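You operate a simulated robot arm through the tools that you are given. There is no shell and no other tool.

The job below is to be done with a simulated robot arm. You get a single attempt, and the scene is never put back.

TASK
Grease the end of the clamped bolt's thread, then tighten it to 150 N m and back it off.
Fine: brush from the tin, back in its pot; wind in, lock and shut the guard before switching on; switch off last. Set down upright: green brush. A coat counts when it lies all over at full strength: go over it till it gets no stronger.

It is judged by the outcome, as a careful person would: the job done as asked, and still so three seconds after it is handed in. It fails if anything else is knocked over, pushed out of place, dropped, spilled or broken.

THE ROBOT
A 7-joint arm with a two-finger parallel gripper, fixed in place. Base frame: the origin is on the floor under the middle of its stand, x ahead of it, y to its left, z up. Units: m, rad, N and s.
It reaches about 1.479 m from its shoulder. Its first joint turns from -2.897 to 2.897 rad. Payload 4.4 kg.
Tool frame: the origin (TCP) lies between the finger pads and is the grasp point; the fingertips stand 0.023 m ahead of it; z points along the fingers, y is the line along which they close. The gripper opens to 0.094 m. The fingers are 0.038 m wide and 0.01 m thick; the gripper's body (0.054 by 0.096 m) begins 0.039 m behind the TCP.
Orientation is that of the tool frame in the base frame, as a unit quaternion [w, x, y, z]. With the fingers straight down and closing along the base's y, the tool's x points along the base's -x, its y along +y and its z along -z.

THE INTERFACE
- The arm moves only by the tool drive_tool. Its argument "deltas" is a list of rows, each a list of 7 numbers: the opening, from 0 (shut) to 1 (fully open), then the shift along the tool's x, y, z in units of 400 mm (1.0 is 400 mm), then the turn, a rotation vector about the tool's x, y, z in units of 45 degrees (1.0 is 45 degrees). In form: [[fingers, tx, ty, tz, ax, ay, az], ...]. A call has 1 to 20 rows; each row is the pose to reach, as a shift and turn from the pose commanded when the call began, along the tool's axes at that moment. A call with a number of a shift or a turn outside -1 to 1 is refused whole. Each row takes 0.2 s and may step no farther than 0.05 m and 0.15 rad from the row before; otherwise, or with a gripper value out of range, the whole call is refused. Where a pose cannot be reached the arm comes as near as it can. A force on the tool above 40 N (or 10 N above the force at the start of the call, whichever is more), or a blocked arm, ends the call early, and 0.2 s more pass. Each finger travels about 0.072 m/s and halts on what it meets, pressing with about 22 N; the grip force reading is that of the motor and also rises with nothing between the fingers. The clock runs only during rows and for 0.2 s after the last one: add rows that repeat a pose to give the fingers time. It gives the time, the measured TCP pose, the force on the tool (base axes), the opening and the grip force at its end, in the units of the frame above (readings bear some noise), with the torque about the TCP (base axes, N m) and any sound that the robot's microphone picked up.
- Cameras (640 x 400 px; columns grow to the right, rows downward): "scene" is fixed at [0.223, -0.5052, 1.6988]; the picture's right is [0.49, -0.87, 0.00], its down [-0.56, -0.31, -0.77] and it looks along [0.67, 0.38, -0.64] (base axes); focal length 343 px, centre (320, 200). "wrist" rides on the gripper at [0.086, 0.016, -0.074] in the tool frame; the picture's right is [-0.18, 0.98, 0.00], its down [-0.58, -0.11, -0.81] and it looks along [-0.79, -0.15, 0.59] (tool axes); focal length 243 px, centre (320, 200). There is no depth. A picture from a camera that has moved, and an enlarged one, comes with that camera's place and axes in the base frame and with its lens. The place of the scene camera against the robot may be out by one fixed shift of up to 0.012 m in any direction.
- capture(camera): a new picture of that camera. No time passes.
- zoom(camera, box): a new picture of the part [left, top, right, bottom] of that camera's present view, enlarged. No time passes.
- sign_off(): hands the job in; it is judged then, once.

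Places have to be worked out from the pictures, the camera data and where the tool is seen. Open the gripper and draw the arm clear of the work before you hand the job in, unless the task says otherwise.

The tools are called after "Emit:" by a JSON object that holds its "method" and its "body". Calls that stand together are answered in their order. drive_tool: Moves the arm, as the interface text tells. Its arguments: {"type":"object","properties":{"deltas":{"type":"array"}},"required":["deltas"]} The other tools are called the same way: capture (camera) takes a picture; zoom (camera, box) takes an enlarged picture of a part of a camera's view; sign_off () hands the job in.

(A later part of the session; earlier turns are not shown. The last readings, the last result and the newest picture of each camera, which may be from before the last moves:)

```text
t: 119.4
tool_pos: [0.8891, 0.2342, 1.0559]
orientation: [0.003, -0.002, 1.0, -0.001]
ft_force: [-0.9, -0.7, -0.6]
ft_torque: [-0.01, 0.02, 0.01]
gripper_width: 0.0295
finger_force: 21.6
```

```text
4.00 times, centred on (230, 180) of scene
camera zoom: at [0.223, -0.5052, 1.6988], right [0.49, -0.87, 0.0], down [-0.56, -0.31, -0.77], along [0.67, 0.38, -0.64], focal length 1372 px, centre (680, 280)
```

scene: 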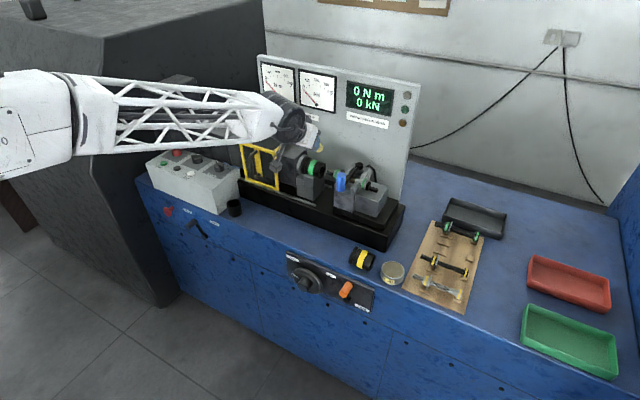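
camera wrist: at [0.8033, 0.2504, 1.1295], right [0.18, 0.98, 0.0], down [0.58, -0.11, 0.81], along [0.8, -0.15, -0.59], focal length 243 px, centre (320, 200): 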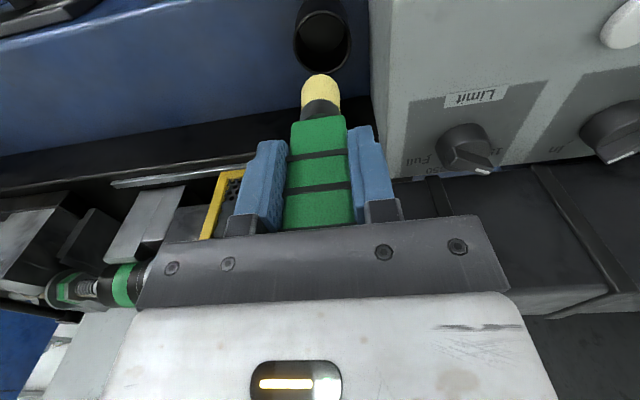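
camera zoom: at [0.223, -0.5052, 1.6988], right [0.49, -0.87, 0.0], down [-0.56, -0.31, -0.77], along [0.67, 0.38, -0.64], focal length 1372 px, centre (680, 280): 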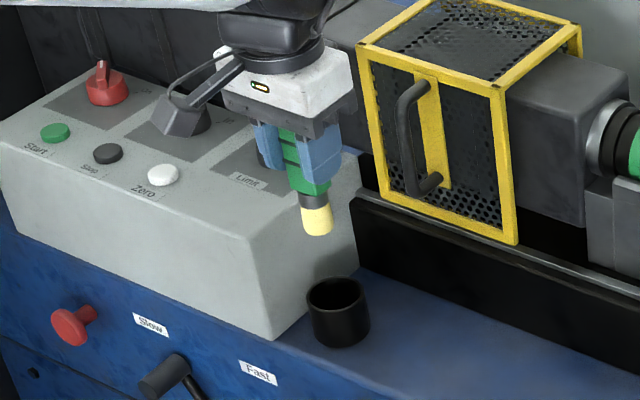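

The pot's centre is at about (0.899, 0.235), and the brush hangs over it slightly toward the robot. I'll shift 4 mm forward and lower until the tip is just above the rim.

Emit:
{"method": "drive_tool", "body": {"deltas": [[0, -0.01, 0, 0.05, 0, 0, 0], [0, -0.01, 0, 0.11, 0, 0, 0], [0, -0.01, 0, 0.16, 0, 0, 0], [0, -0.01, 0, 0.195, 0, 0, 0], [0, -0.01, 0, 0.195, 0, 0, 0]]}}

Emit:
{"method": "zoom", "body": {"camera": "wrist", "box": [250, 0, 390, 110]}}

Emit:
{"method": "zoom", "body": {"camera": "scene", "box": [200, 160, 260, 230]}}

```text
t: 120.6
tool_pos: [0.8947, 0.2335, 0.9781]
orientation: [0.002, -0.001, 1.0, -0.001]
ft_force: [0.5, -0.3, 0.0]
ft_torque: [-0.04, -0.01, -0.01]
gripper_width: 0.0297
finger_force: 21.8
```

```text
3.64 times, centred on (320, 55) of wrist
camera zoom: at [0.8077, 0.2503, 1.0516], right [0.18, 0.98, 0.0], down [0.58, -0.11, 0.81], along [0.8, -0.15, -0.59], focal length 882 px, centre (320, 727)
```

zoom: 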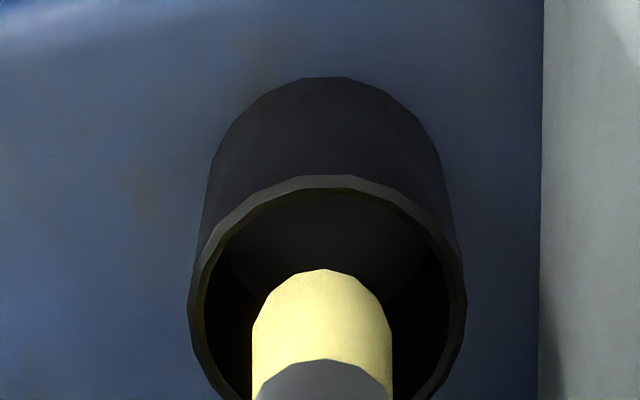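

```text
5.71 times, centred on (230, 195) of scene
camera zoom: at [0.223, -0.5052, 1.6988], right [0.49, -0.87, 0.0], down [-0.56, -0.31, -0.77], along [0.67, 0.38, -0.64], focal length 1960 px, centre (834, 229)
```

zoom: 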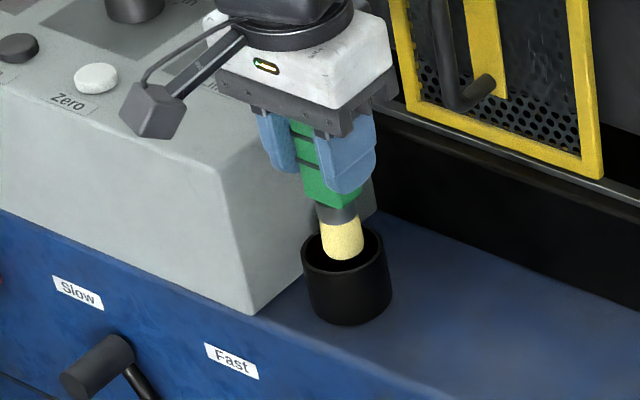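

The tip is over the pot opening, a few millimetres forward of centre. I'll shift back 3 mm and lower into the pot.

Emit:
{"method": "drive_tool", "body": {"deltas": [[0, 0.007, 0.003, 0.02, 0, 0, 0], [0, 0.007, 0.003, 0.04, 0, 0, 0], [0, 0.007, 0.003, 0.06, 0, 0, 0], [0, 0.007, 0.003, 0.075, 0, 0, 0], [0, 0.007, 0.003, 0.085, 0, 0, 0], [0, 0.007, 0.003, 0.085, 0, 0, 0]]}}

Emit:
{"method": "zoom", "body": {"camera": "wrist", "box": [250, 0, 390, 110]}}

Emit:
{"method": "zoom", "body": {"camera": "scene", "box": [200, 160, 260, 230]}}

```text
t: 122.0
tool_pos: [0.892, 0.235, 0.9446]
orientation: [0.002, -0.001, 1.0, -0.001]
ft_force: [0.5, -0.5, -0.3]
ft_torque: [-0.01, 0.0, 0.02]
gripper_width: 0.0297
finger_force: 22.2
```

```text
3.64 times, centred on (320, 55) of wrist
camera zoom: at [0.8048, 0.2514, 1.0179], right [0.18, 0.98, 0.0], down [0.58, -0.11, 0.81], along [0.8, -0.15, -0.59], focal length 882 px, centre (320, 727)
```

zoom: 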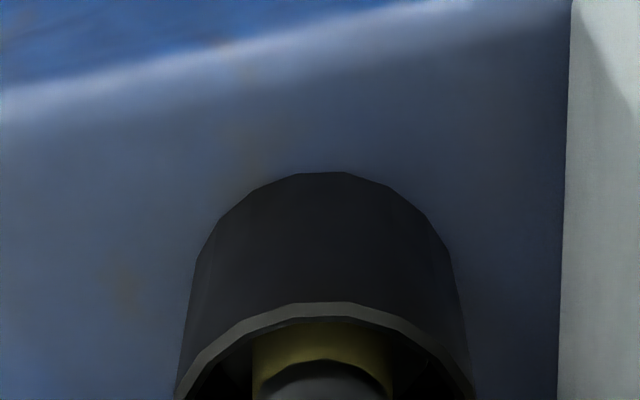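

```text
5.71 times, centred on (230, 195) of scene
camera zoom: at [0.223, -0.5052, 1.6988], right [0.49, -0.87, 0.0], down [-0.56, -0.31, -0.77], along [0.67, 0.38, -0.64], focal length 1960 px, centre (834, 229)
```

zoom: 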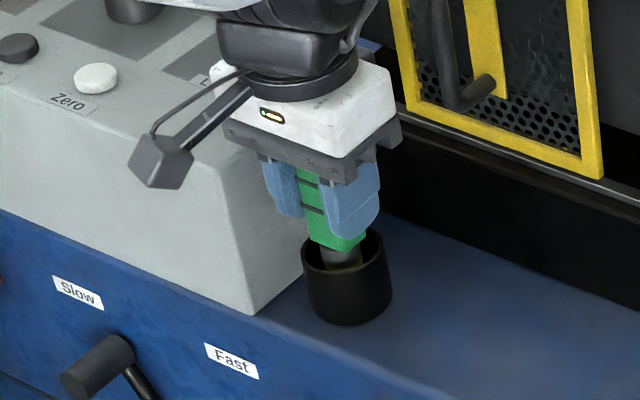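

The brush is inside the pot and nothing touches. I'll lower it millimetre by millimetre until it stands on the bottom.

Emit:
{"method": "drive_tool", "body": {"deltas": [[0, 0, 0, 0.003, 0, 0, 0], [0, 0, 0, 0.006, 0, 0, 0], [0, 0, 0, 0.009, 0, 0, 0], [0, 0, 0, 0.011, 0, 0, 0], [0, 0, 0, 0.011, 0, 0, 0]]}}

```text
t: 123.2
tool_pos: [0.8914, 0.2349, 0.9389]
orientation: [0.003, -0.002, 1.0, -0.001]
ft_force: [-0.3, 0.2, -0.6]
ft_torque: [-0.01, 0.02, -0.02]
gripper_width: 0.0296
finger_force: 21.8
```

There's still no contact, so I'll continue down slowly.

Emit:
{"method": "drive_tool", "body": {"deltas": [[0, 0, 0, 0.003, 0, 0, 0], [0, 0, 0, 0.006, 0, 0, 0], [0, 0, 0, 0.009, 0, 0, 0], [0, 0, 0, 0.009, 0, 0, 0]]}}

```text
t: 124.2
tool_pos: [0.893, 0.2347, 0.9376]
orientation: [0.004, -0.002, 1.0, -0.002]
ft_force: [-1.8, 1.0, 9.1]
ft_torque: [0.06, 0.08, 0.0]
gripper_width: 0.0295
finger_force: 22.1
```

It's standing on the pot bottom (9 N). I'll ease off slightly, open the fingers a little way and look.

Emit:
{"method": "drive_tool", "body": {"deltas": [[0, 0, 0, -0.001, 0, 0, 0], [0.4, 0, 0, -0.001, 0, 0, 0], [0.52, 0, 0, -0.001, 0, 0, 0], [0.52, 0, 0, -0.001, 0, 0, 0], [0.52, 0, 0, -0.001, 0, 0, 0]]}}

Emit:
{"method": "capture", "body": {"camera": "wrist"}}

Emit:
{"method": "zoom", "body": {"camera": "scene", "box": [200, 150, 260, 230]}}

```text
t: 125.4
tool_pos: [0.8913, 0.2351, 0.9376]
orientation: [0.005, -0.002, 1.0, -0.002]
ft_force: [-1.0, 0.3, 13.6]
ft_torque: [0.06, -0.03, -0.02]
gripper_width: 0.0489
finger_force: 0.0
```

```text
taken
camera wrist: at [0.8047, 0.2515, 1.0103], right [0.18, 0.98, 0.0], down [0.58, -0.11, 0.81], along [0.8, -0.15, -0.59], focal length 243 px, centre (320, 200)
```

wrist: 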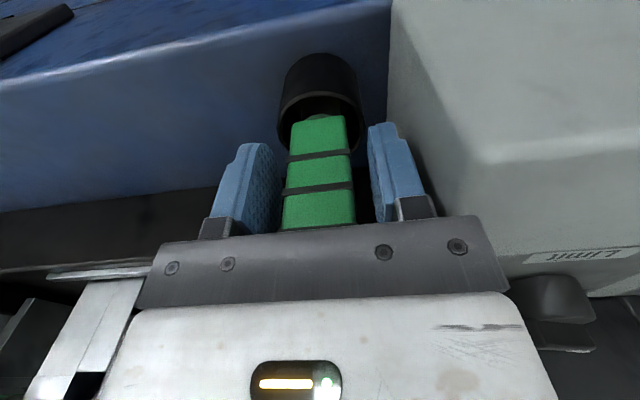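

```text
5.00 times, centred on (230, 190) of scene
camera zoom: at [0.223, -0.5052, 1.6988], right [0.49, -0.87, 0.0], down [-0.56, -0.31, -0.77], along [0.67, 0.38, -0.64], focal length 1715 px, centre (770, 250)
```

zoom: 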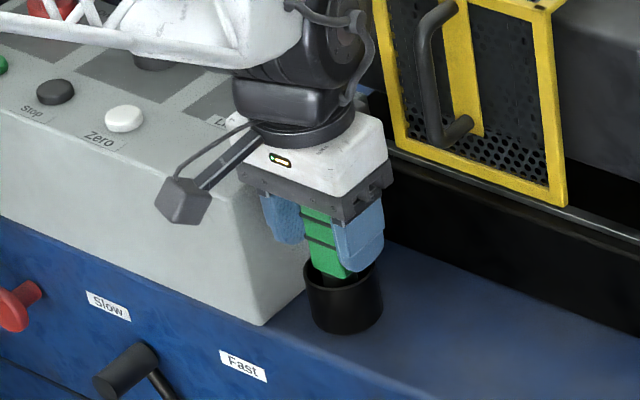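

The fingers are open, and the 13.6 N is the palm resting on the handle top. I'll rise straight up slowly and look.

Emit:
{"method": "drive_tool", "body": {"deltas": [[0.52, 0, 0, -0.01, 0, 0, 0], [0.52, 0, 0.003, -0.03, 0, 0, 0], [0.52, 0, 0.003, -0.07, 0, 0, 0], [0.52, 0, 0.003, -0.13, 0, 0, 0], [0.52, 0, 0.003, -0.22, 0, 0, 0], [0.6, 0.05, 0.003, -0.32, 0, 0, 0], [0.6, 0.1, 0.003, -0.4, 0, 0, 0], [0.6, 0.1, 0.003, -0.4, 0, 0, 0]]}}

Emit:
{"method": "capture", "body": {"camera": "wrist"}}

Emit:
{"method": "zoom", "body": {"camera": "scene", "box": [190, 150, 270, 230]}}

```text
t: 127.2
tool_pos: [0.8499, 0.2366, 1.0969]
orientation: [0.003, -0.002, 1.0, -0.001]
ft_force: [-0.8, 0.7, -0.2]
ft_torque: [-0.02, 0.01, 0.0]
gripper_width: 0.0562
finger_force: 0.0
```

```text
taken
camera wrist: at [0.7637, 0.2525, 1.1706], right [0.18, 0.98, 0.0], down [0.58, -0.11, 0.81], along [0.8, -0.15, -0.59], focal length 243 px, centre (320, 200)
```

wrist: 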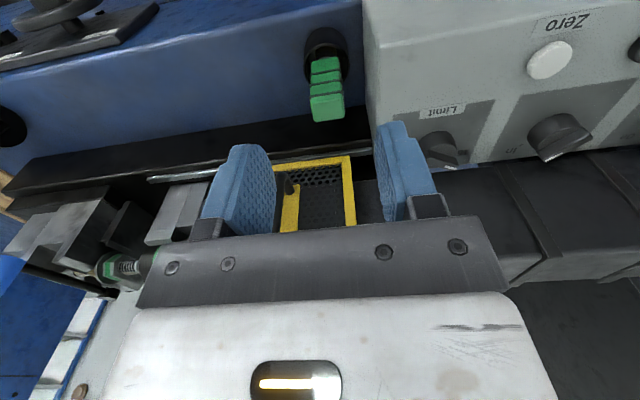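

```text
5.00 times, centred on (230, 190) of scene
camera zoom: at [0.223, -0.5052, 1.6988], right [0.49, -0.87, 0.0], down [-0.56, -0.31, -0.77], along [0.67, 0.38, -0.64], focal length 1715 px, centre (770, 250)
```

zoom: 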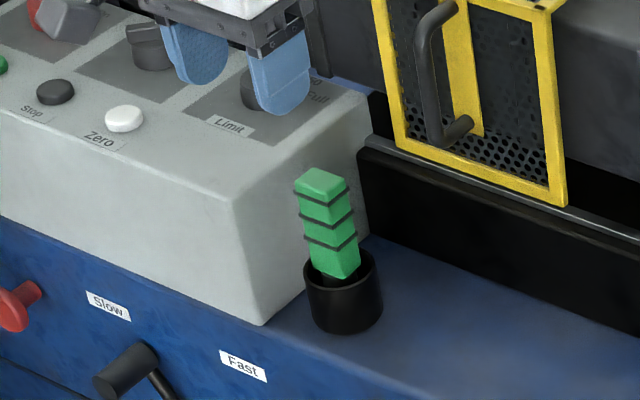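

The brush is back in its pot, upright. Next is the front panel with the wheel and lock, at about z≈0.755 on the bench front. I'll move back and right to look at it.

Emit:
{"method": "drive_tool", "body": {"deltas": [[0.8, 0.08, 0, 0.0, 0, 0, 0], [1, 0.16, -0.05, 0.0, 0, 0, 0], [1, 0.24, -0.12, 0.02, 0, 0, 0], [1, 0.31, -0.21, 0.05, 0, 0, 0], [1, 0.37, -0.31, 0.08, 0, 0, 0], [1, 0.42, -0.41, 0.11, 0, 0, 0], [1, 0.46, -0.52, 0.14, 0, 0, 0], [1, 0.5, -0.62, 0.17, 0, 0, 0], [1, 0.53, -0.72, 0.21, 0, 0, 0], [1, 0.56, -0.81, 0.25, 0, 0, 0], [1, 0.56, -0.88, 0.285, 0, 0, 0]]}}

Emit:
{"method": "capture", "body": {"camera": "wrist"}}

Emit:
{"method": "capture", "body": {"camera": "scene"}}

```text
t: 129.6
tool_pos: [0.6283, -0.117, 0.9806]
orientation: [0.005, -0.002, 1.0, -0.002]
ft_force: [0.3, -0.2, 0.2]
ft_torque: [0.04, -0.02, -0.02]
gripper_width: 0.0941
finger_force: 0.1
```

```text
taken
camera wrist: at [0.5416, -0.1001, 1.0551], right [0.18, 0.98, 0.0], down [0.58, -0.11, 0.81], along [0.8, -0.15, -0.59], focal length 243 px, centre (320, 200)
```

wrist: 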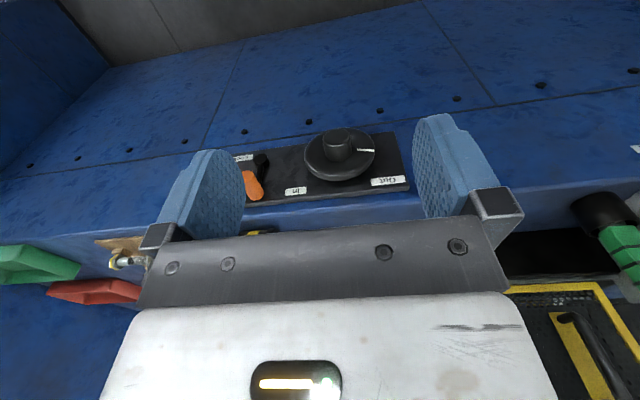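

```text
taken
```

scene: 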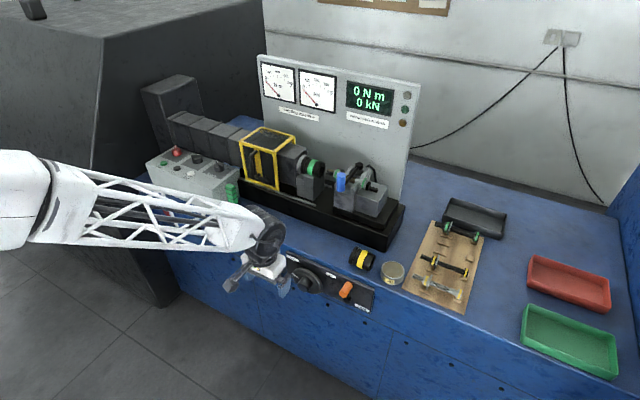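

The panel is now in view between the fingers. I'll zoom in for the geometry of the wheel and the lock lever.

Emit:
{"method": "zoom", "body": {"camera": "wrist", "box": [220, 110, 420, 235]}}

Emit:
{"method": "zoom", "body": {"camera": "scene", "box": [280, 240, 390, 330]}}

```text
3.20 times, centred on (320, 172) of wrist
camera zoom: at [0.5416, -0.1001, 1.0551], right [0.18, 0.98, 0.0], down [0.58, -0.11, 0.81], along [0.8, -0.15, -0.59], focal length 776 px, centre (320, 288)
```

zoom: 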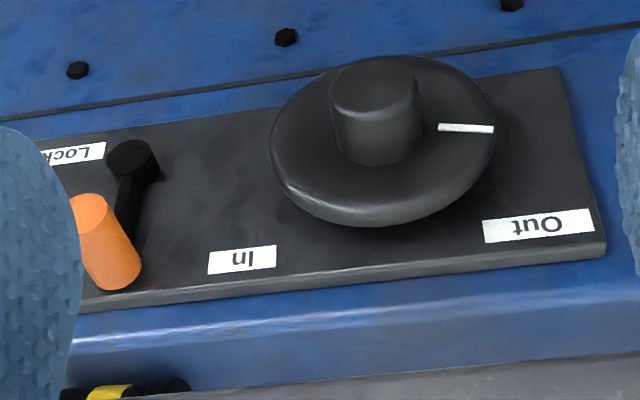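

```text
4.44 times, centred on (335, 285) of scene
camera zoom: at [0.223, -0.5052, 1.6988], right [0.49, -0.87, 0.0], down [-0.56, -0.31, -0.77], along [0.67, 0.38, -0.64], focal length 1524 px, centre (253, -178)
```

zoom: 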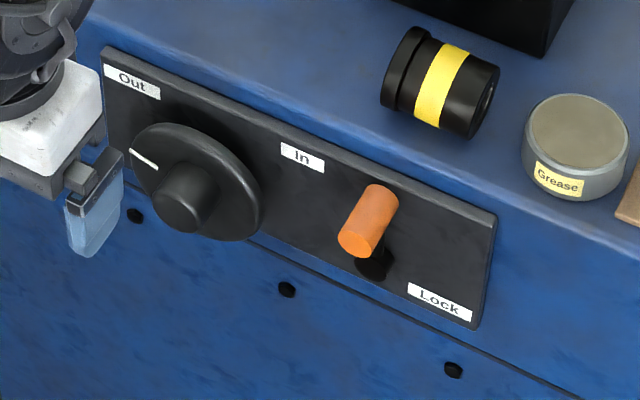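

The wheel's boss is about 42 mm across, with its front at about (0.79, -0.119, 0.76). Its disc is about 110 mm, and the mark points left toward "Out". Clockwise turns it to "In", and the orange lever swings right and down to "Lock". I'll pitch the gripper forward in two stages to face the wheel.

Emit:
{"method": "drive_tool", "body": {"deltas": [[1, 0.01, 0, 0.03, 0, -0.15, 0], [1, 0.02, 0, 0.06, 0, -0.3, 0], [1, 0.03, 0, 0.1, 0, -0.45, 0], [1, 0.045, 0, 0.14, 0, -0.6, 0], [1, 0.06, 0, 0.19, 0, -0.75, 0], [1, 0.07, 0, 0.23, 0, -0.9, 0], [1, 0.07, 0, 0.25, 0, -1.0, 0]]}}

Emit:
{"method": "capture", "body": {"camera": "scene"}}

```text
t: 131.4
tool_pos: [0.5817, -0.1121, 0.7663]
orientation: [0.296, 0.008, 0.955, 0.023]
ft_force: [0.9, -0.1, 0.3]
ft_torque: [-0.02, 0.01, -0.03]
gripper_width: 0.0939
finger_force: 0.2
stopped in row 7: the arm was blocked; the commanded pose is now the measured one
```

```text
taken
```

scene: 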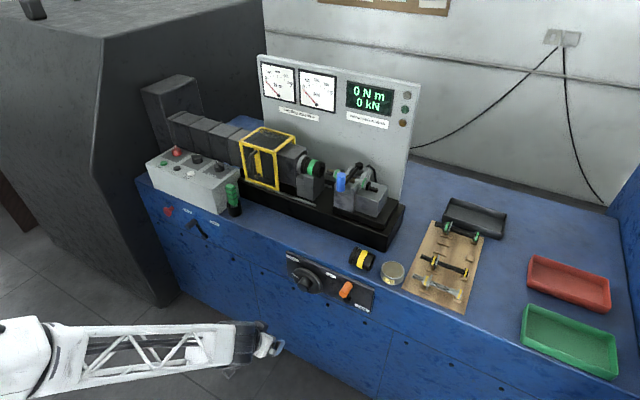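

The arm was blocked because it was folded too far: the pose is too close in and low for this pitch. I'll back out by raising the arm first, then pitch forward further out, where it has more room.

Emit:
{"method": "drive_tool", "body": {"deltas": [[1, -0.07, 0.005, -0.072, 0, 0, 0], [1, -0.14, 0.01, -0.145, 0, 0, 0], [1, -0.214, 0.015, -0.217, 0, 0, 0], [1, -0.285, 0.02, -0.289, 0, 0, 0], [1, -0.356, 0.025, -0.361, 0, 0, 0], [1, -0.428, 0.03, -0.434, 0, 0, 0], [1, -0.499, 0.034, -0.506, 0, 0, 0], [1, -0.499, 0.034, -0.506, 0, 0, 0]]}}

Emit:
{"method": "capture", "body": {"camera": "scene"}}

```text
t: 133.2
tool_pos: [0.633, -0.1116, 1.0468]
orientation: [0.295, 0.008, 0.955, 0.023]
ft_force: [-0.3, -0.2, -0.8]
ft_torque: [-0.01, 0.03, -0.01]
gripper_width: 0.094
finger_force: 0.2
```

```text
taken
```

scene: 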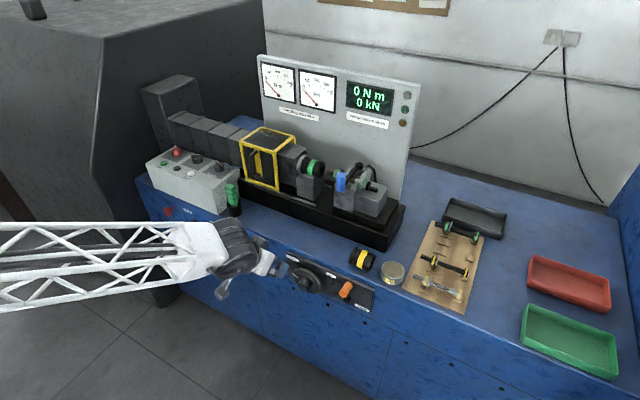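

I'm back in a comfortable pose. I'll move out above the bench front edge while pitching most of the way to horizontal.

Emit:
{"method": "drive_tool", "body": {"deltas": [[1, -0.056, -0.002, 0.024, 0.003, -0.14, -0.007], [1, -0.112, -0.004, 0.048, 0.006, -0.28, -0.013], [1, -0.168, -0.006, 0.072, 0.01, -0.42, -0.02], [1, -0.224, -0.008, 0.096, 0.013, -0.56, -0.026], [1, -0.28, -0.01, 0.12, 0.016, -0.7, -0.033], [1, -0.336, -0.012, 0.144, 0.019, -0.85, -0.04], [1, -0.3915, -0.013, 0.1675, 0.0225, -0.99, -0.0464], [1, -0.3915, -0.013, 0.1675, 0.0225, -0.99, -0.0464]]}}

Emit:
{"method": "capture", "body": {"camera": "scene"}}

```text
t: 135.0
tool_pos: [0.799, -0.1197, 1.0797]
orientation: [0.637, 0.002, 0.771, 0.004]
ft_force: [-0.1, -0.4, -0.2]
ft_torque: [0.02, 0.0, 0.03]
gripper_width: 0.0939
finger_force: 0.0
```

```text
taken
```

scene: 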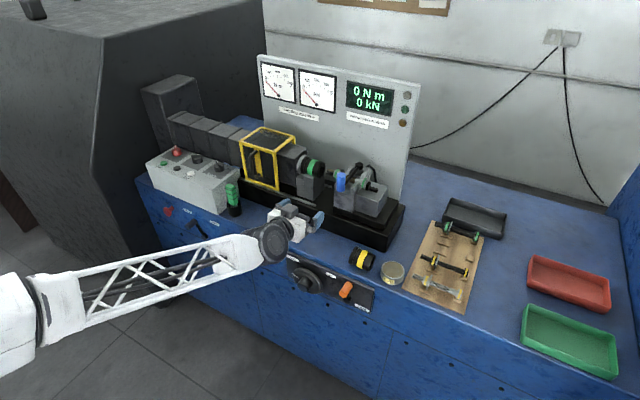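

That works well. Now I'll finish the pitch to horizontal and start retreating and lowering in front of the bench.

Emit:
{"method": "drive_tool", "body": {"deltas": [[1, 0.05, 0.0, -0.03, 0.001, -0.08, -0.004], [1, 0.11, 0.001, -0.06, 0.002, -0.16, -0.008], [1, 0.17, 0.002, -0.09, 0.004, -0.242, -0.011], [1, 0.224, 0.002, -0.107, 0.004, -0.242, -0.011], [1, 0.224, 0.002, -0.107, 0.004, -0.242, -0.011]]}}

Emit:
{"method": "capture", "body": {"camera": "wrist"}}

```text
t: 136.2
tool_pos: [0.7401, -0.1173, 0.9997]
orientation: [0.706, 0.0, 0.708, -0.001]
ft_force: [0.1, 0.1, -0.5]
ft_torque: [-0.05, 0.01, -0.01]
gripper_width: 0.0941
finger_force: 0.1
```

```text
taken
camera wrist: at [0.6663, -0.1013, 0.9126], right [0.0, 0.98, 0.18], down [-0.81, -0.11, 0.58], along [0.59, -0.15, 0.79], focal length 243 px, centre (320, 200)
```

wrist: 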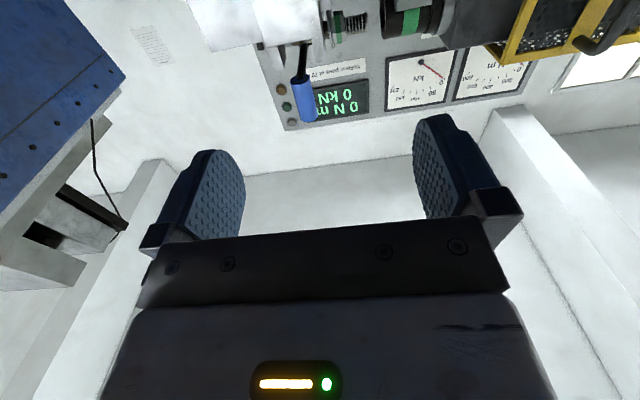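

I'm horizontal now, with the pads facing the bench. I'll lower straight down in front of the wheel, watching for blockage.

Emit:
{"method": "drive_tool", "body": {"deltas": [[1, 0.1, 0, 0, 0, 0, 0], [1, 0.2, 0, 0, 0, 0, 0], [1, 0.3, 0, 0, 0, 0, 0], [1, 0.4, 0, 0, 0, 0, 0], [1, 0.5, 0, 0, 0, 0, 0], [1, 0.595, 0, 0, 0, 0, 0], [1, 0.595, 0, 0, 0, 0, 0]]}}

Emit:
{"method": "capture", "body": {"camera": "scene"}}

Emit:
{"method": "capture", "body": {"camera": "wrist"}}

```text
t: 137.8
tool_pos: [0.7406, -0.1276, 0.7622]
orientation: [0.706, -0.006, 0.708, 0.003]
ft_force: [0.5, 0.3, -1.2]
ft_torque: [0.0, -0.03, -0.01]
gripper_width: 0.0938
finger_force: 0.1
out of reach, approached as far as the arm can: row 5, 6, 7
```

```text
taken
```

scene: 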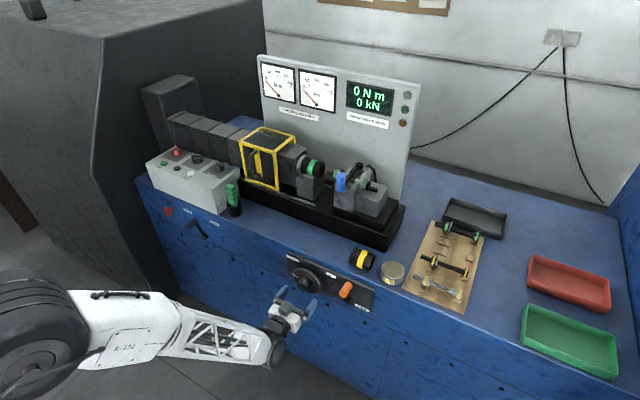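

```text
taken
camera wrist: at [0.6653, -0.1125, 0.6744], right [-0.01, 0.98, 0.18], down [-0.8, -0.12, 0.58], along [0.59, -0.14, 0.79], focal length 243 px, centre (320, 200)
```

wrist: 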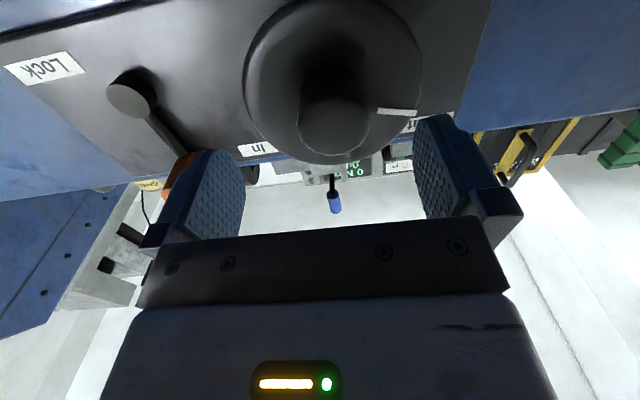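

It came within about 9 mm of the target but reports the limit of reach. I'll zoom in to measure the wheel's position from here.

Emit:
{"method": "zoom", "body": {"camera": "wrist", "box": [220, 0, 440, 180]}}

Emit:
{"method": "zoom", "body": {"camera": "scene", "box": [240, 240, 380, 340]}}

```text
2.22 times, centred on (330, 90) of wrist
camera zoom: at [0.6653, -0.1125, 0.6744], right [-0.01, 0.98, 0.18], down [-0.8, -0.12, 0.58], along [0.59, -0.14, 0.79], focal length 539 px, centre (298, 444)
```

zoom: 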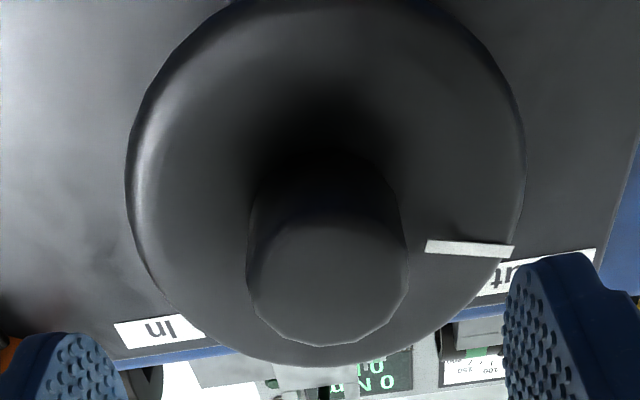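

```text
4.00 times, centred on (310, 290) of scene
camera zoom: at [0.223, -0.5052, 1.6988], right [0.49, -0.87, 0.0], down [-0.56, -0.31, -0.77], along [0.67, 0.38, -0.64], focal length 1372 px, centre (360, -160)
```

zoom: 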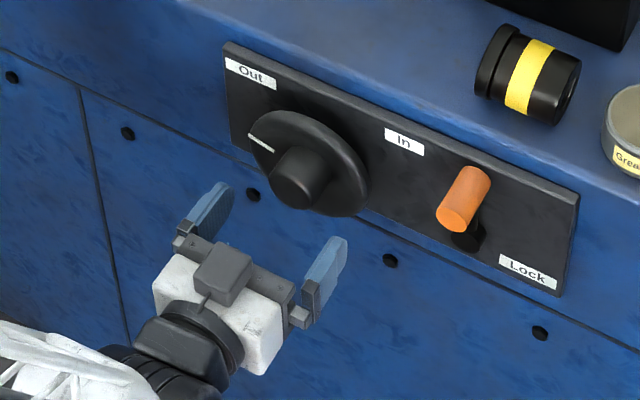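

The boss centre measures about y=-0.120, z=0.767. I'll move forward toward it and see how well the arm tracks.

Emit:
{"method": "drive_tool", "body": {"deltas": [[1, -0.0125, 0, 0.02, 0, 0, 0], [1, -0.0125, 0, 0.05, 0, 0, 0], [1, -0.0125, 0, 0.08, 0, 0, 0], [1, -0.0125, 0, 0.08, 0, 0, 0]]}}

Emit:
{"method": "zoom", "body": {"camera": "wrist", "box": [220, 0, 440, 180]}}

Emit:
{"method": "zoom", "body": {"camera": "scene", "box": [240, 240, 380, 340]}}

```text
t: 138.8
tool_pos: [0.7699, -0.136, 0.7676]
orientation: [0.706, -0.006, 0.708, 0.002]
ft_force: [-0.2, 0.5, 0.2]
ft_torque: [-0.02, 0.0, -0.01]
gripper_width: 0.0938
finger_force: 0.1
out of reach, approached as far as the arm can: row 2, 3, 4
```

```text
2.22 times, centred on (330, 90) of wrist
camera zoom: at [0.6949, -0.1206, 0.6797], right [-0.01, 0.98, 0.18], down [-0.8, -0.11, 0.58], along [0.59, -0.14, 0.79], focal length 539 px, centre (298, 444)
```

zoom: 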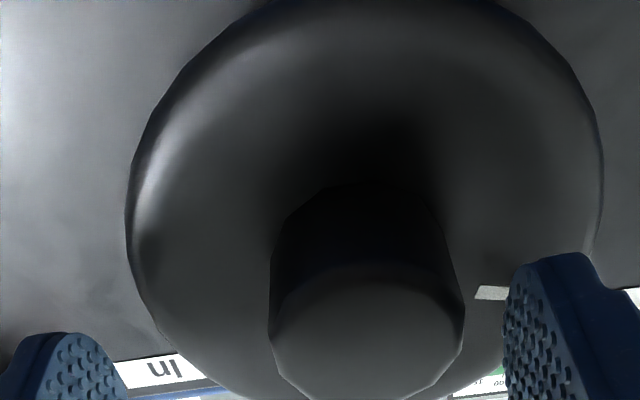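

```text
4.00 times, centred on (310, 290) of scene
camera zoom: at [0.223, -0.5052, 1.6988], right [0.49, -0.87, 0.0], down [-0.56, -0.31, -0.77], along [0.67, 0.38, -0.64], focal length 1372 px, centre (360, -160)
```

zoom: 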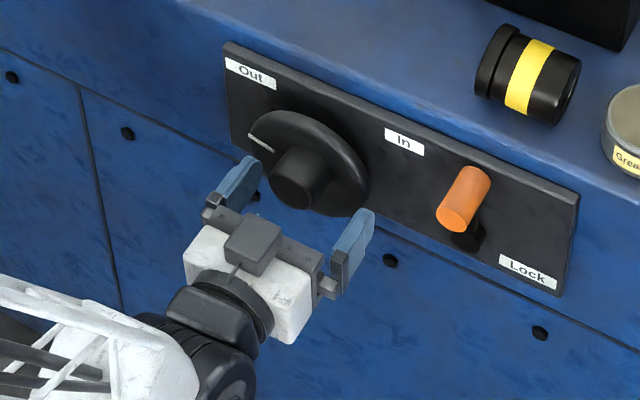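

The arm holds the orientation but drifts sideways in y, so one of its joints is at a limit. I'll back off 4 cm and test how rolling the wrist changes the reach.

Emit:
{"method": "drive_tool", "body": {"deltas": [[1, 0, 0, -0.04, 0, 0, 0], [1, 0, 0, -0.08, 0, 0, 0], [1, 0, 0, -0.08, 0, 0, -0.18], [1, 0, 0, -0.08, 0, 0, -0.36], [1, 0, 0, -0.08, 0, 0, -0.54], [1, 0, 0, -0.08, 0, 0, -0.72], [1, 0, 0, -0.08, 0, 0, -0.9], [1, 0, 0, -0.08, 0, 0, -1.0], [1, 0, 0, -0.08, 0, 0, -1.0]]}}

Emit:
{"method": "capture", "body": {"camera": "scene"}}

```text
t: 140.8
tool_pos: [0.7797, -0.1808, 0.892]
orientation: [0.62, -0.265, 0.733, -0.091]
ft_force: [0.8, 0.0, -0.5]
ft_torque: [0.0, -0.03, -0.04]
gripper_width: 0.0941
finger_force: 0.0
out of reach, approached as far as the arm can: row 3, 4, 5, 6, 7, 8, 9
```

```text
taken
```

scene: 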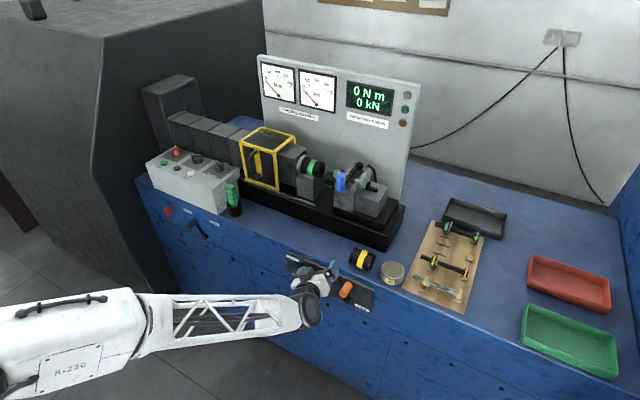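

Rolling negative hits a wrist limit, so positive roll is the free direction. That's also the way the wheel must turn. I'll roll back and go positive, retreating a little for safety.

Emit:
{"method": "drive_tool", "body": {"deltas": [[1, 0, 0, -0.03, 0, 0, 0.1], [1, 0, 0, -0.06, 0, 0, 0.28], [1, 0, 0, -0.08, 0, 0, 0.46], [1, 0, 0, -0.08, 0, 0, 0.64], [1, 0, 0, -0.08, 0, 0, 0.82], [1, 0, 0, -0.08, 0, 0, 1.0], [1, 0, 0, -0.08, 0, 0, 1.0]]}}

Emit:
{"method": "capture", "body": {"camera": "scene"}}

```text
t: 142.4
tool_pos: [0.7487, -0.1888, 0.8975]
orientation: [0.607, 0.036, 0.778, 0.155]
ft_force: [-0.6, 0.0, -0.5]
ft_torque: [0.0, 0.02, 0.01]
gripper_width: 0.0941
finger_force: 0.0
```

```text
taken
```

scene: 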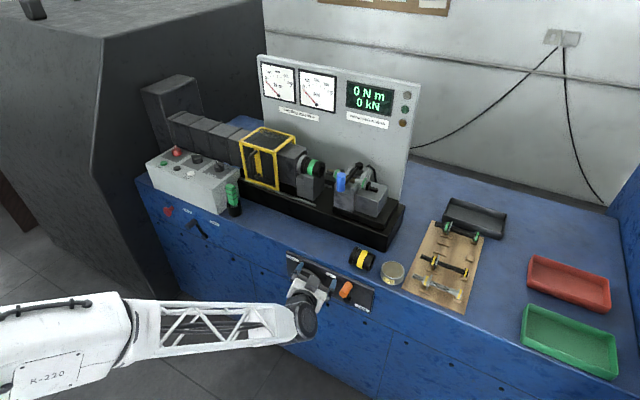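

I see that after an out-of-reach move the commanded pose becomes the reached one. I'll now move to a safe point at z=1.0, square to the bench and rolled +45°.

Emit:
{"method": "drive_tool", "body": {"deltas": [[1, -0.04, 0.048, -0.01, 0.016, -0.075, 0.13], [1, -0.08, 0.096, -0.02, 0.033, -0.15, 0.26], [1, -0.12, 0.143, -0.03, 0.049, -0.224, 0.39], [1, -0.155, 0.19, -0.036, 0.066, -0.3, 0.52], [1, -0.192, 0.239, -0.0415, 0.082, -0.374, 0.649], [1, -0.192, 0.239, -0.0415, 0.082, -0.374, 0.649]]}}

Emit:
{"method": "capture", "body": {"camera": "wrist"}}

```text
t: 143.8
tool_pos: [0.7407, -0.1195, 0.9996]
orientation: [0.654, 0.271, 0.653, 0.269]
ft_force: [-0.2, -0.6, 0.6]
ft_torque: [-0.01, 0.01, 0.0]
gripper_width: 0.094
finger_force: 0.1
```

```text
taken
camera wrist: at [0.6674, -0.046, 0.9499], right [0.0, 0.56, 0.83], down [-0.81, -0.49, 0.33], along [0.59, -0.67, 0.46], focal length 243 px, centre (320, 200)
```

wrist: 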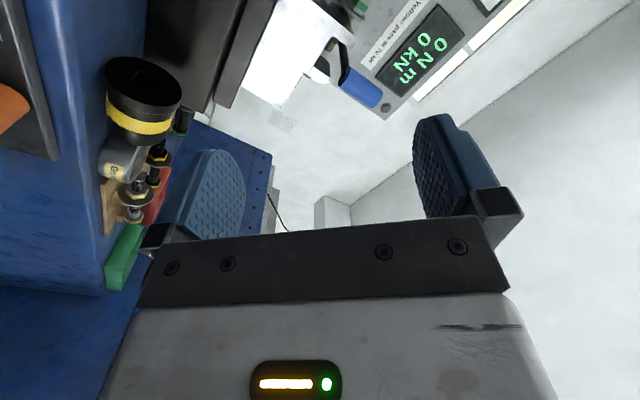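

The pose is exact with the +45° roll. I'll lower straight down in front of the wheel.

Emit:
{"method": "drive_tool", "body": {"deltas": [[1, 0.07, -0.07, 0, 0, 0, 0], [1, 0.14, -0.14, 0, 0, 0, 0], [1, 0.21, -0.21, 0, 0, 0, 0], [1, 0.28, -0.28, 0, 0, 0, 0], [1, 0.35, -0.35, 0, 0, 0, 0], [1, 0.411, -0.411, 0, 0, 0, 0], [1, 0.411, -0.411, 0, 0, 0, 0]]}}

Emit:
{"method": "zoom", "body": {"camera": "scene", "box": [240, 240, 380, 340]}}

Emit:
{"method": "capture", "body": {"camera": "wrist"}}

```text
t: 145.4
tool_pos: [0.7399, -0.1295, 0.769]
orientation: [0.652, 0.267, 0.655, 0.273]
ft_force: [-0.4, 0.6, 0.5]
ft_torque: [-0.04, -0.03, 0.01]
gripper_width: 0.0941
finger_force: 0.1
out of reach, approached as far as the arm can: row 5, 6, 7
```

```text
4.00 times, centred on (310, 290) of scene
camera zoom: at [0.223, -0.5052, 1.6988], right [0.49, -0.87, 0.0], down [-0.56, -0.31, -0.77], along [0.67, 0.38, -0.64], focal length 1372 px, centre (360, -160)
```

zoom: 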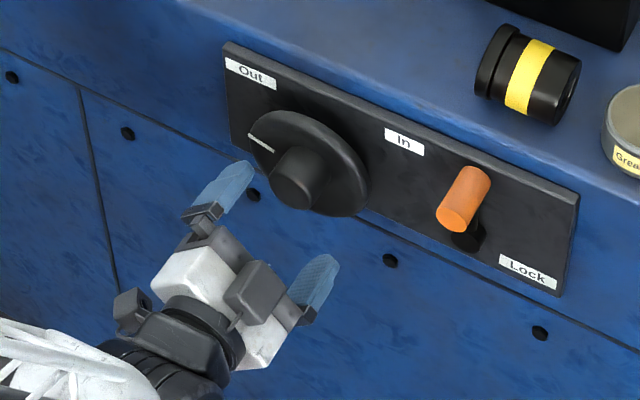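

```text
taken
camera wrist: at [0.6649, -0.0573, 0.7184], right [-0.01, 0.56, 0.83], down [-0.8, -0.5, 0.33], along [0.6, -0.66, 0.46], focal length 243 px, centre (320, 200)
```

wrist: 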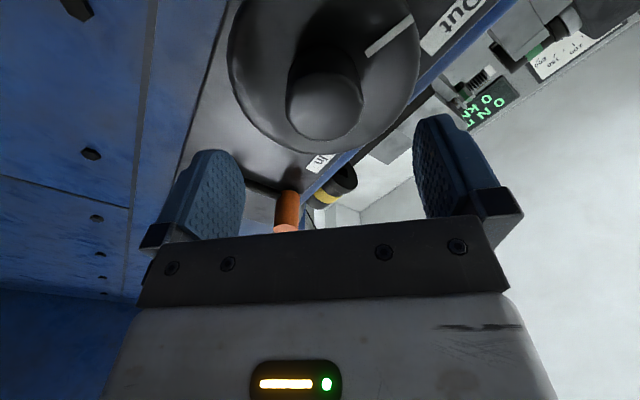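

The drift isn't from roll; the wrist is near its bend limit at this height. A few degrees of yaw should let the fingers reach y=-0.12, so I'll try that.

Emit:
{"method": "drive_tool", "body": {"deltas": [[1, 0.008, 0.008, 0, -0.027, 0.027, 0], [1, 0.0168, 0.0168, 0, -0.054, 0.054, 0], [1, 0.0168, 0.0168, 0, -0.054, 0.054, 0]]}}

```text
t: 146.2
tool_pos: [0.7392, -0.1198, 0.7692]
orientation: [0.646, 0.251, 0.66, 0.289]
ft_force: [-0.6, 0.7, -0.5]
ft_torque: [0.01, -0.01, 0.02]
gripper_width: 0.0939
finger_force: 0.1
```

I've reached it exactly now, with 3.3° of yaw. I'll advance over the boss until the fingertips are just short of the disc.

Emit:
{"method": "drive_tool", "body": {"deltas": [[1, -0.001, -0.001, 0.03, 0, 0, 0], [1, -0.002, -0.003, 0.06, 0, 0, 0], [1, -0.003, -0.004, 0.09, 0, 0, 0], [1, -0.004, -0.005, 0.108, 0, 0, 0], [1, -0.004, -0.005, 0.108, 0, 0, 0]]}}

Emit:
{"method": "capture", "body": {"camera": "wrist"}}

Emit:
{"method": "zoom", "body": {"camera": "scene", "box": [240, 240, 380, 340]}}

```text
t: 147.3
tool_pos: [0.7807, -0.1205, 0.7648]
orientation: [0.644, 0.252, 0.662, 0.289]
ft_force: [-9.6, 5.4, 2.6]
ft_torque: [0.0, 0.19, -0.4]
gripper_width: 0.0914
finger_force: 0.0
stopped in row 5: the force on the tool passed its limit at 48 N (the readings are from after the stop); the commanded pose is now the measured one
```

```text
taken
camera wrist: at [0.7021, -0.0512, 0.7148], right [-0.03, 0.56, 0.83], down [-0.78, -0.53, 0.34], along [0.63, -0.63, 0.45], focal length 243 px, centre (320, 200)
```

wrist: 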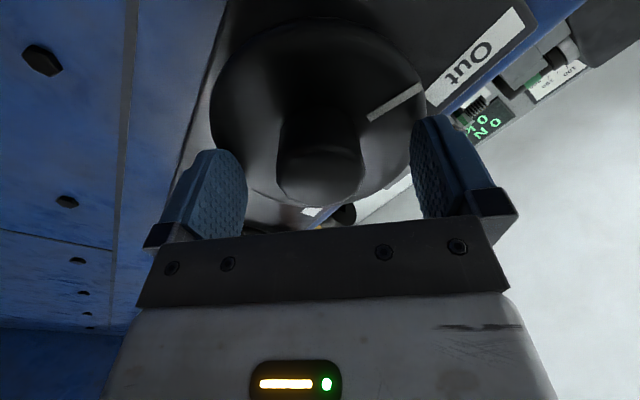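

```text
4.00 times, centred on (310, 290) of scene
camera zoom: at [0.223, -0.5052, 1.6988], right [0.49, -0.87, 0.0], down [-0.56, -0.31, -0.77], along [0.67, 0.38, -0.64], focal length 1372 px, centre (360, -160)
```

zoom: 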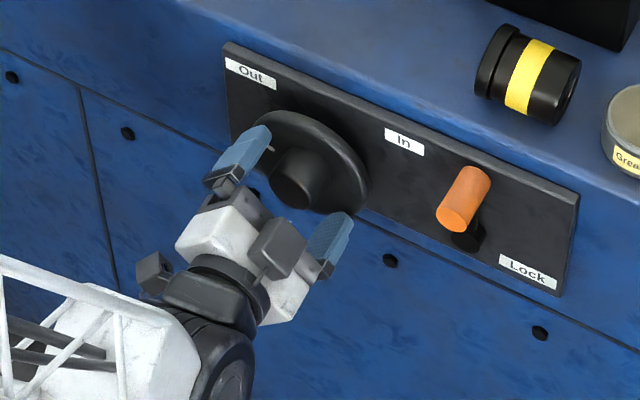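

The fingertips touched the disc face and the force limit stopped the move. I'll back off 3 mm and close on the boss.

Emit:
{"method": "drive_tool", "body": {"deltas": [[1, 0, 0, -0.007, 0, 0, 0], [0.7, 0, 0, -0.007, 0, 0, 0], [0.5, 0, 0, -0.007, 0, 0, 0], [0.3, 0, 0, -0.007, 0, 0, 0], [0.0, 0, 0, -0.007, 0, 0, 0], [0.0, 0, 0, -0.007, 0, 0, 0], [0.0, 0, 0, -0.007, 0, 0, 0]]}}

Emit:
{"method": "capture", "body": {"camera": "wrist"}}

```text
t: 148.9
tool_pos: [0.7784, -0.1213, 0.7643]
orientation: [0.644, 0.253, 0.662, 0.289]
ft_force: [3.7, -5.4, -1.1]
ft_torque: [-0.01, 0.75, -0.75]
gripper_width: 0.0442
finger_force: 45.3
```

```text
taken
camera wrist: at [0.6998, -0.0519, 0.7152], right [-0.03, 0.56, 0.83], down [-0.78, -0.53, 0.34], along [0.63, -0.63, 0.45], focal length 243 px, centre (320, 200)
```

wrist: 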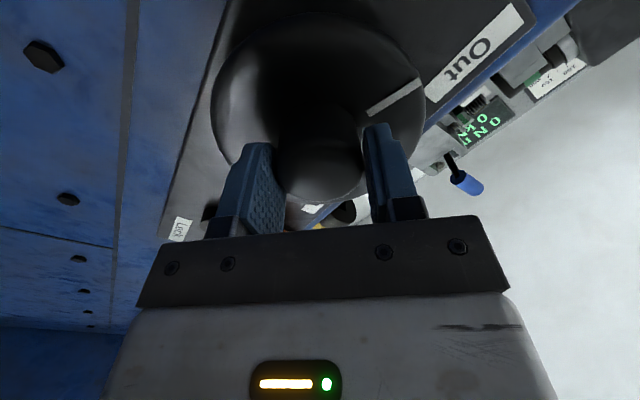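

The boss is gripped firmly (0.044 m). I'll turn the tool clockwise by 45° in small steps and watch the torque and sounds.

Emit:
{"method": "drive_tool", "body": {"deltas": [[0, 0, 0, 0, 0, 0, 0.1], [0, 0, 0, 0, 0, 0, 0.2], [0, 0, 0, 0, 0, 0, 0.3], [0, 0, 0, 0, 0, 0, 0.4], [0, 0, 0, 0, 0, 0, 0.5], [0, 0, 0, 0, 0, 0, 0.6], [0, 0, 0, 0, 0, 0, 0.7], [0, 0, 0, 0, 0, 0, 0.8], [0, 0, 0, 0, 0, 0, 0.9], [0, 0, 0, 0, 0, 0, 1.0]]}}

Emit:
{"method": "capture", "body": {"camera": "wrist"}}

Emit:
{"method": "zoom", "body": {"camera": "scene", "box": [230, 120, 390, 320]}}

```text
t: 151.1
tool_pos: [0.778, -0.1207, 0.7648]
orientation: [0.484, 0.487, 0.515, 0.514]
ft_force: [5.6, -8.5, -6.9]
ft_torque: [-0.08, -0.92, 0.27]
gripper_width: 0.0435
finger_force: 45.0
```

```text
taken
camera wrist: at [0.6993, -0.0378, 0.7812], right [0.01, -0.19, 0.98], down [-0.77, -0.63, -0.11], along [0.63, -0.76, -0.15], focal length 243 px, centre (320, 200)
```

wrist: 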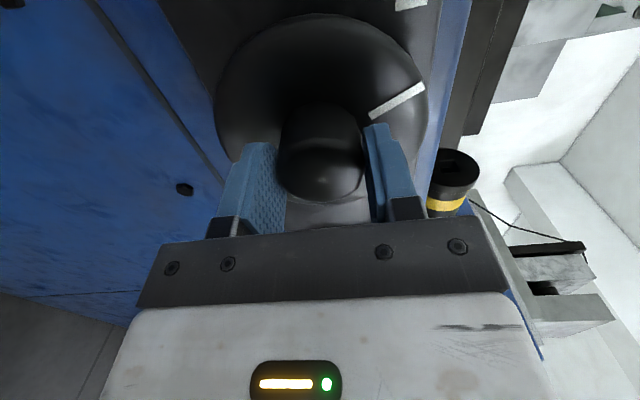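

```text
2.00 times, centred on (310, 220) of scene
camera zoom: at [0.223, -0.5052, 1.6988], right [0.49, -0.87, 0.0], down [-0.56, -0.31, -0.77], along [0.67, 0.38, -0.64], focal length 686 px, centre (340, 160)
```

zoom: 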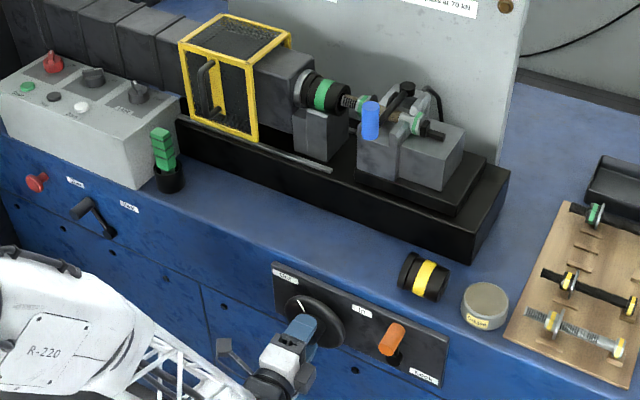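

The wheel turns with the hand, and the socket has moved closer to the bolt. I'll continue another 45°.

Emit:
{"method": "drive_tool", "body": {"deltas": [[0, 0, 0, 0, 0, 0, 0.1], [0, 0, 0, 0, 0, 0, 0.2], [0, 0, 0, 0, 0, 0, 0.3], [0, 0, 0, 0, 0, 0, 0.4], [0, 0, 0, 0, 0, 0, 0.5], [0, 0, 0, 0, 0, 0, 0.6], [0, 0, 0, 0, 0, 0, 0.7], [0, 0, 0, 0, 0, 0, 0.8], [0, 0, 0, 0, 0, 0, 0.9], [0, 0, 0, 0, 0, 0, 1.0]]}}

Emit:
{"method": "capture", "body": {"camera": "wrist"}}

Emit:
{"method": "zoom", "body": {"camera": "scene", "box": [230, 120, 390, 320]}}

```text
t: 153.3
tool_pos: [0.7772, -0.1207, 0.7651]
orientation: [0.251, 0.647, 0.288, 0.66]
ft_force: [-16.4, 7.0, 13.6]
ft_torque: [-0.02, -1.37, -0.01]
gripper_width: 0.0445
finger_force: 44.9
```

```text
taken
camera wrist: at [0.7013, -0.0748, 0.8378], right [0.05, -0.83, 0.56], down [-0.79, -0.38, -0.49], along [0.61, -0.42, -0.67], focal length 243 px, centre (320, 200)
```

wrist: 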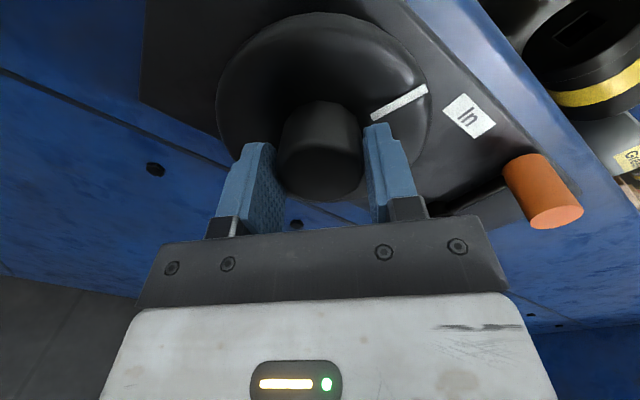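

```text
2.00 times, centred on (310, 220) of scene
camera zoom: at [0.223, -0.5052, 1.6988], right [0.49, -0.87, 0.0], down [-0.56, -0.31, -0.77], along [0.67, 0.38, -0.64], focal length 686 px, centre (340, 160)
```

zoom: 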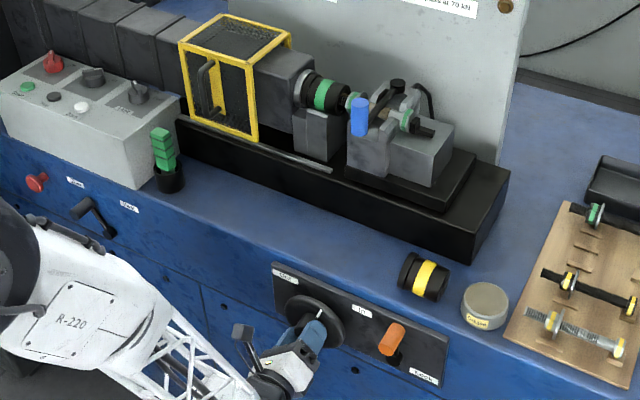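

The vise carriage is moving toward the socket, and the mark now points about straight up. I'll continue in smaller portions.

Emit:
{"method": "drive_tool", "body": {"deltas": [[0, 0, 0, 0, 0, 0, 0.1], [0, 0, 0, 0, 0, 0, 0.2], [0, 0, 0, 0, 0, 0, 0.3], [0, 0, 0, 0, 0, 0, 0.4], [0, 0, 0, 0, 0, 0, 0.5], [0, 0, 0, 0, 0, 0, 0.6], [0, 0, 0, 0, 0, 0, 0.7]]}}

Emit:
{"method": "capture", "body": {"camera": "wrist"}}

Emit:
{"method": "zoom", "body": {"camera": "scene", "box": [230, 120, 390, 320]}}

```text
t: 154.9
tool_pos: [0.7788, -0.1201, 0.7649]
orientation: [0.062, 0.701, 0.102, 0.703]
ft_force: [2.1, -5.6, 6.1]
ft_torque: [-0.05, -0.71, -0.66]
gripper_width: 0.0446
finger_force: 45.0
```

```text
taken
camera wrist: at [0.7041, -0.1202, 0.8528], right [0.06, -1.0, 0.05], down [-0.81, -0.07, -0.59], along [0.59, -0.01, -0.81], focal length 243 px, centre (320, 200)
```

wrist: 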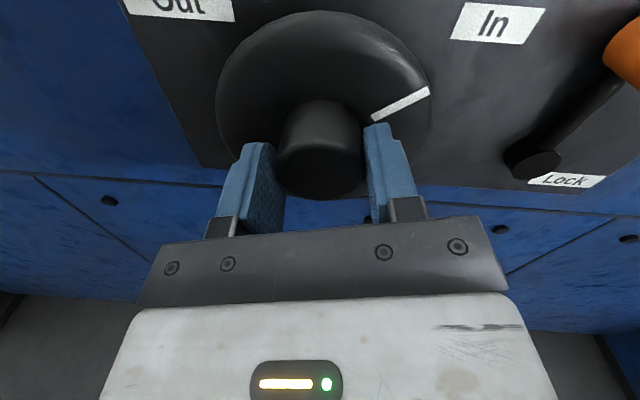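

```text
2.00 times, centred on (310, 220) of scene
camera zoom: at [0.223, -0.5052, 1.6988], right [0.49, -0.87, 0.0], down [-0.56, -0.31, -0.77], along [0.67, 0.38, -0.64], focal length 686 px, centre (340, 160)
```

zoom: 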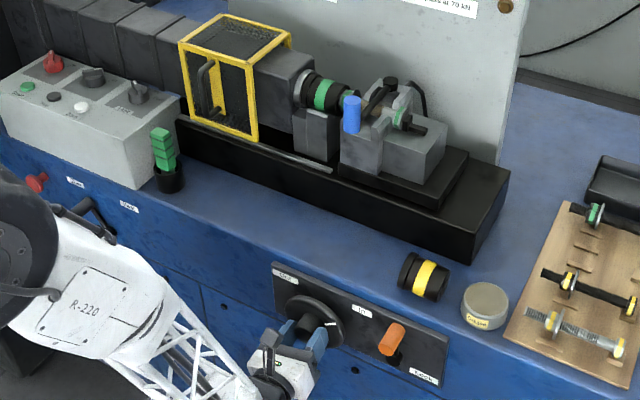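

The mark has passed the top toward "In" and the bolt is entering the socket. I'll continue another 30° or so, watching for a stop.

Emit:
{"method": "drive_tool", "body": {"deltas": [[0, 0, 0, 0, 0, 0, 0.1], [0, 0, 0, 0, 0, 0, 0.2], [0, 0, 0, 0, 0, 0, 0.3], [0, 0, 0, 0, 0, 0, 0.4], [0, 0, 0, 0, 0, 0, 0.5]]}}

Emit:
{"method": "capture", "body": {"camera": "wrist"}}

Emit:
{"method": "zoom", "body": {"camera": "scene", "box": [290, 140, 390, 220]}}

```text
t: 156.1
tool_pos: [0.778, -0.1198, 0.7663]
orientation: [-0.076, 0.707, -0.037, 0.702]
ft_force: [8.1, -15.9, 3.9]
ft_torque: [-0.89, -0.27, -1.1]
gripper_width: 0.0446
finger_force: 45.2
```

```text
taken
camera wrist: at [0.7058, -0.1541, 0.8477], right [0.05, -0.94, -0.34], down [-0.82, 0.15, -0.55], along [0.57, 0.3, -0.76], focal length 243 px, centre (320, 200)
```

wrist: 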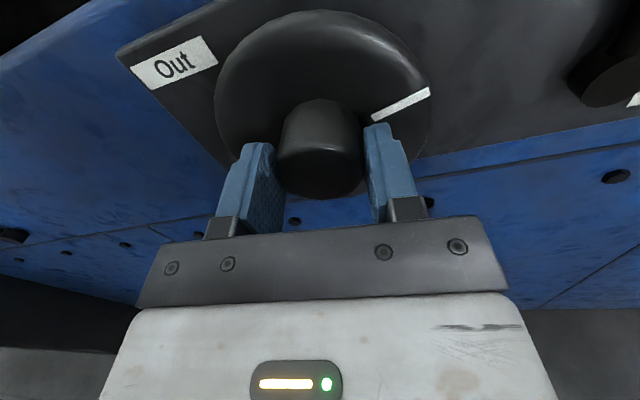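

```text
5.00 times, centred on (340, 180) of scene
camera zoom: at [0.223, -0.5052, 1.6988], right [0.49, -0.87, 0.0], down [-0.56, -0.31, -0.77], along [0.67, 0.38, -0.64], focal length 1715 px, centre (220, 300)
```

zoom: 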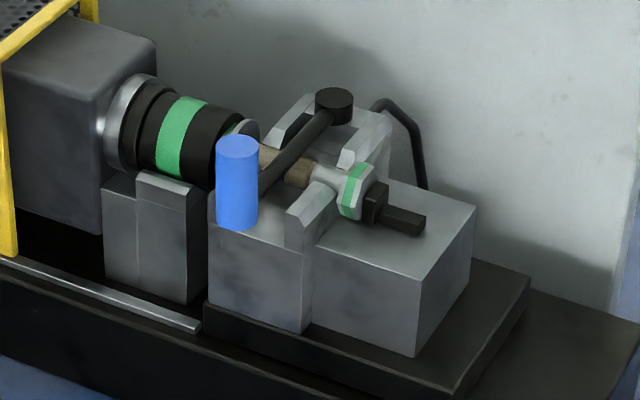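

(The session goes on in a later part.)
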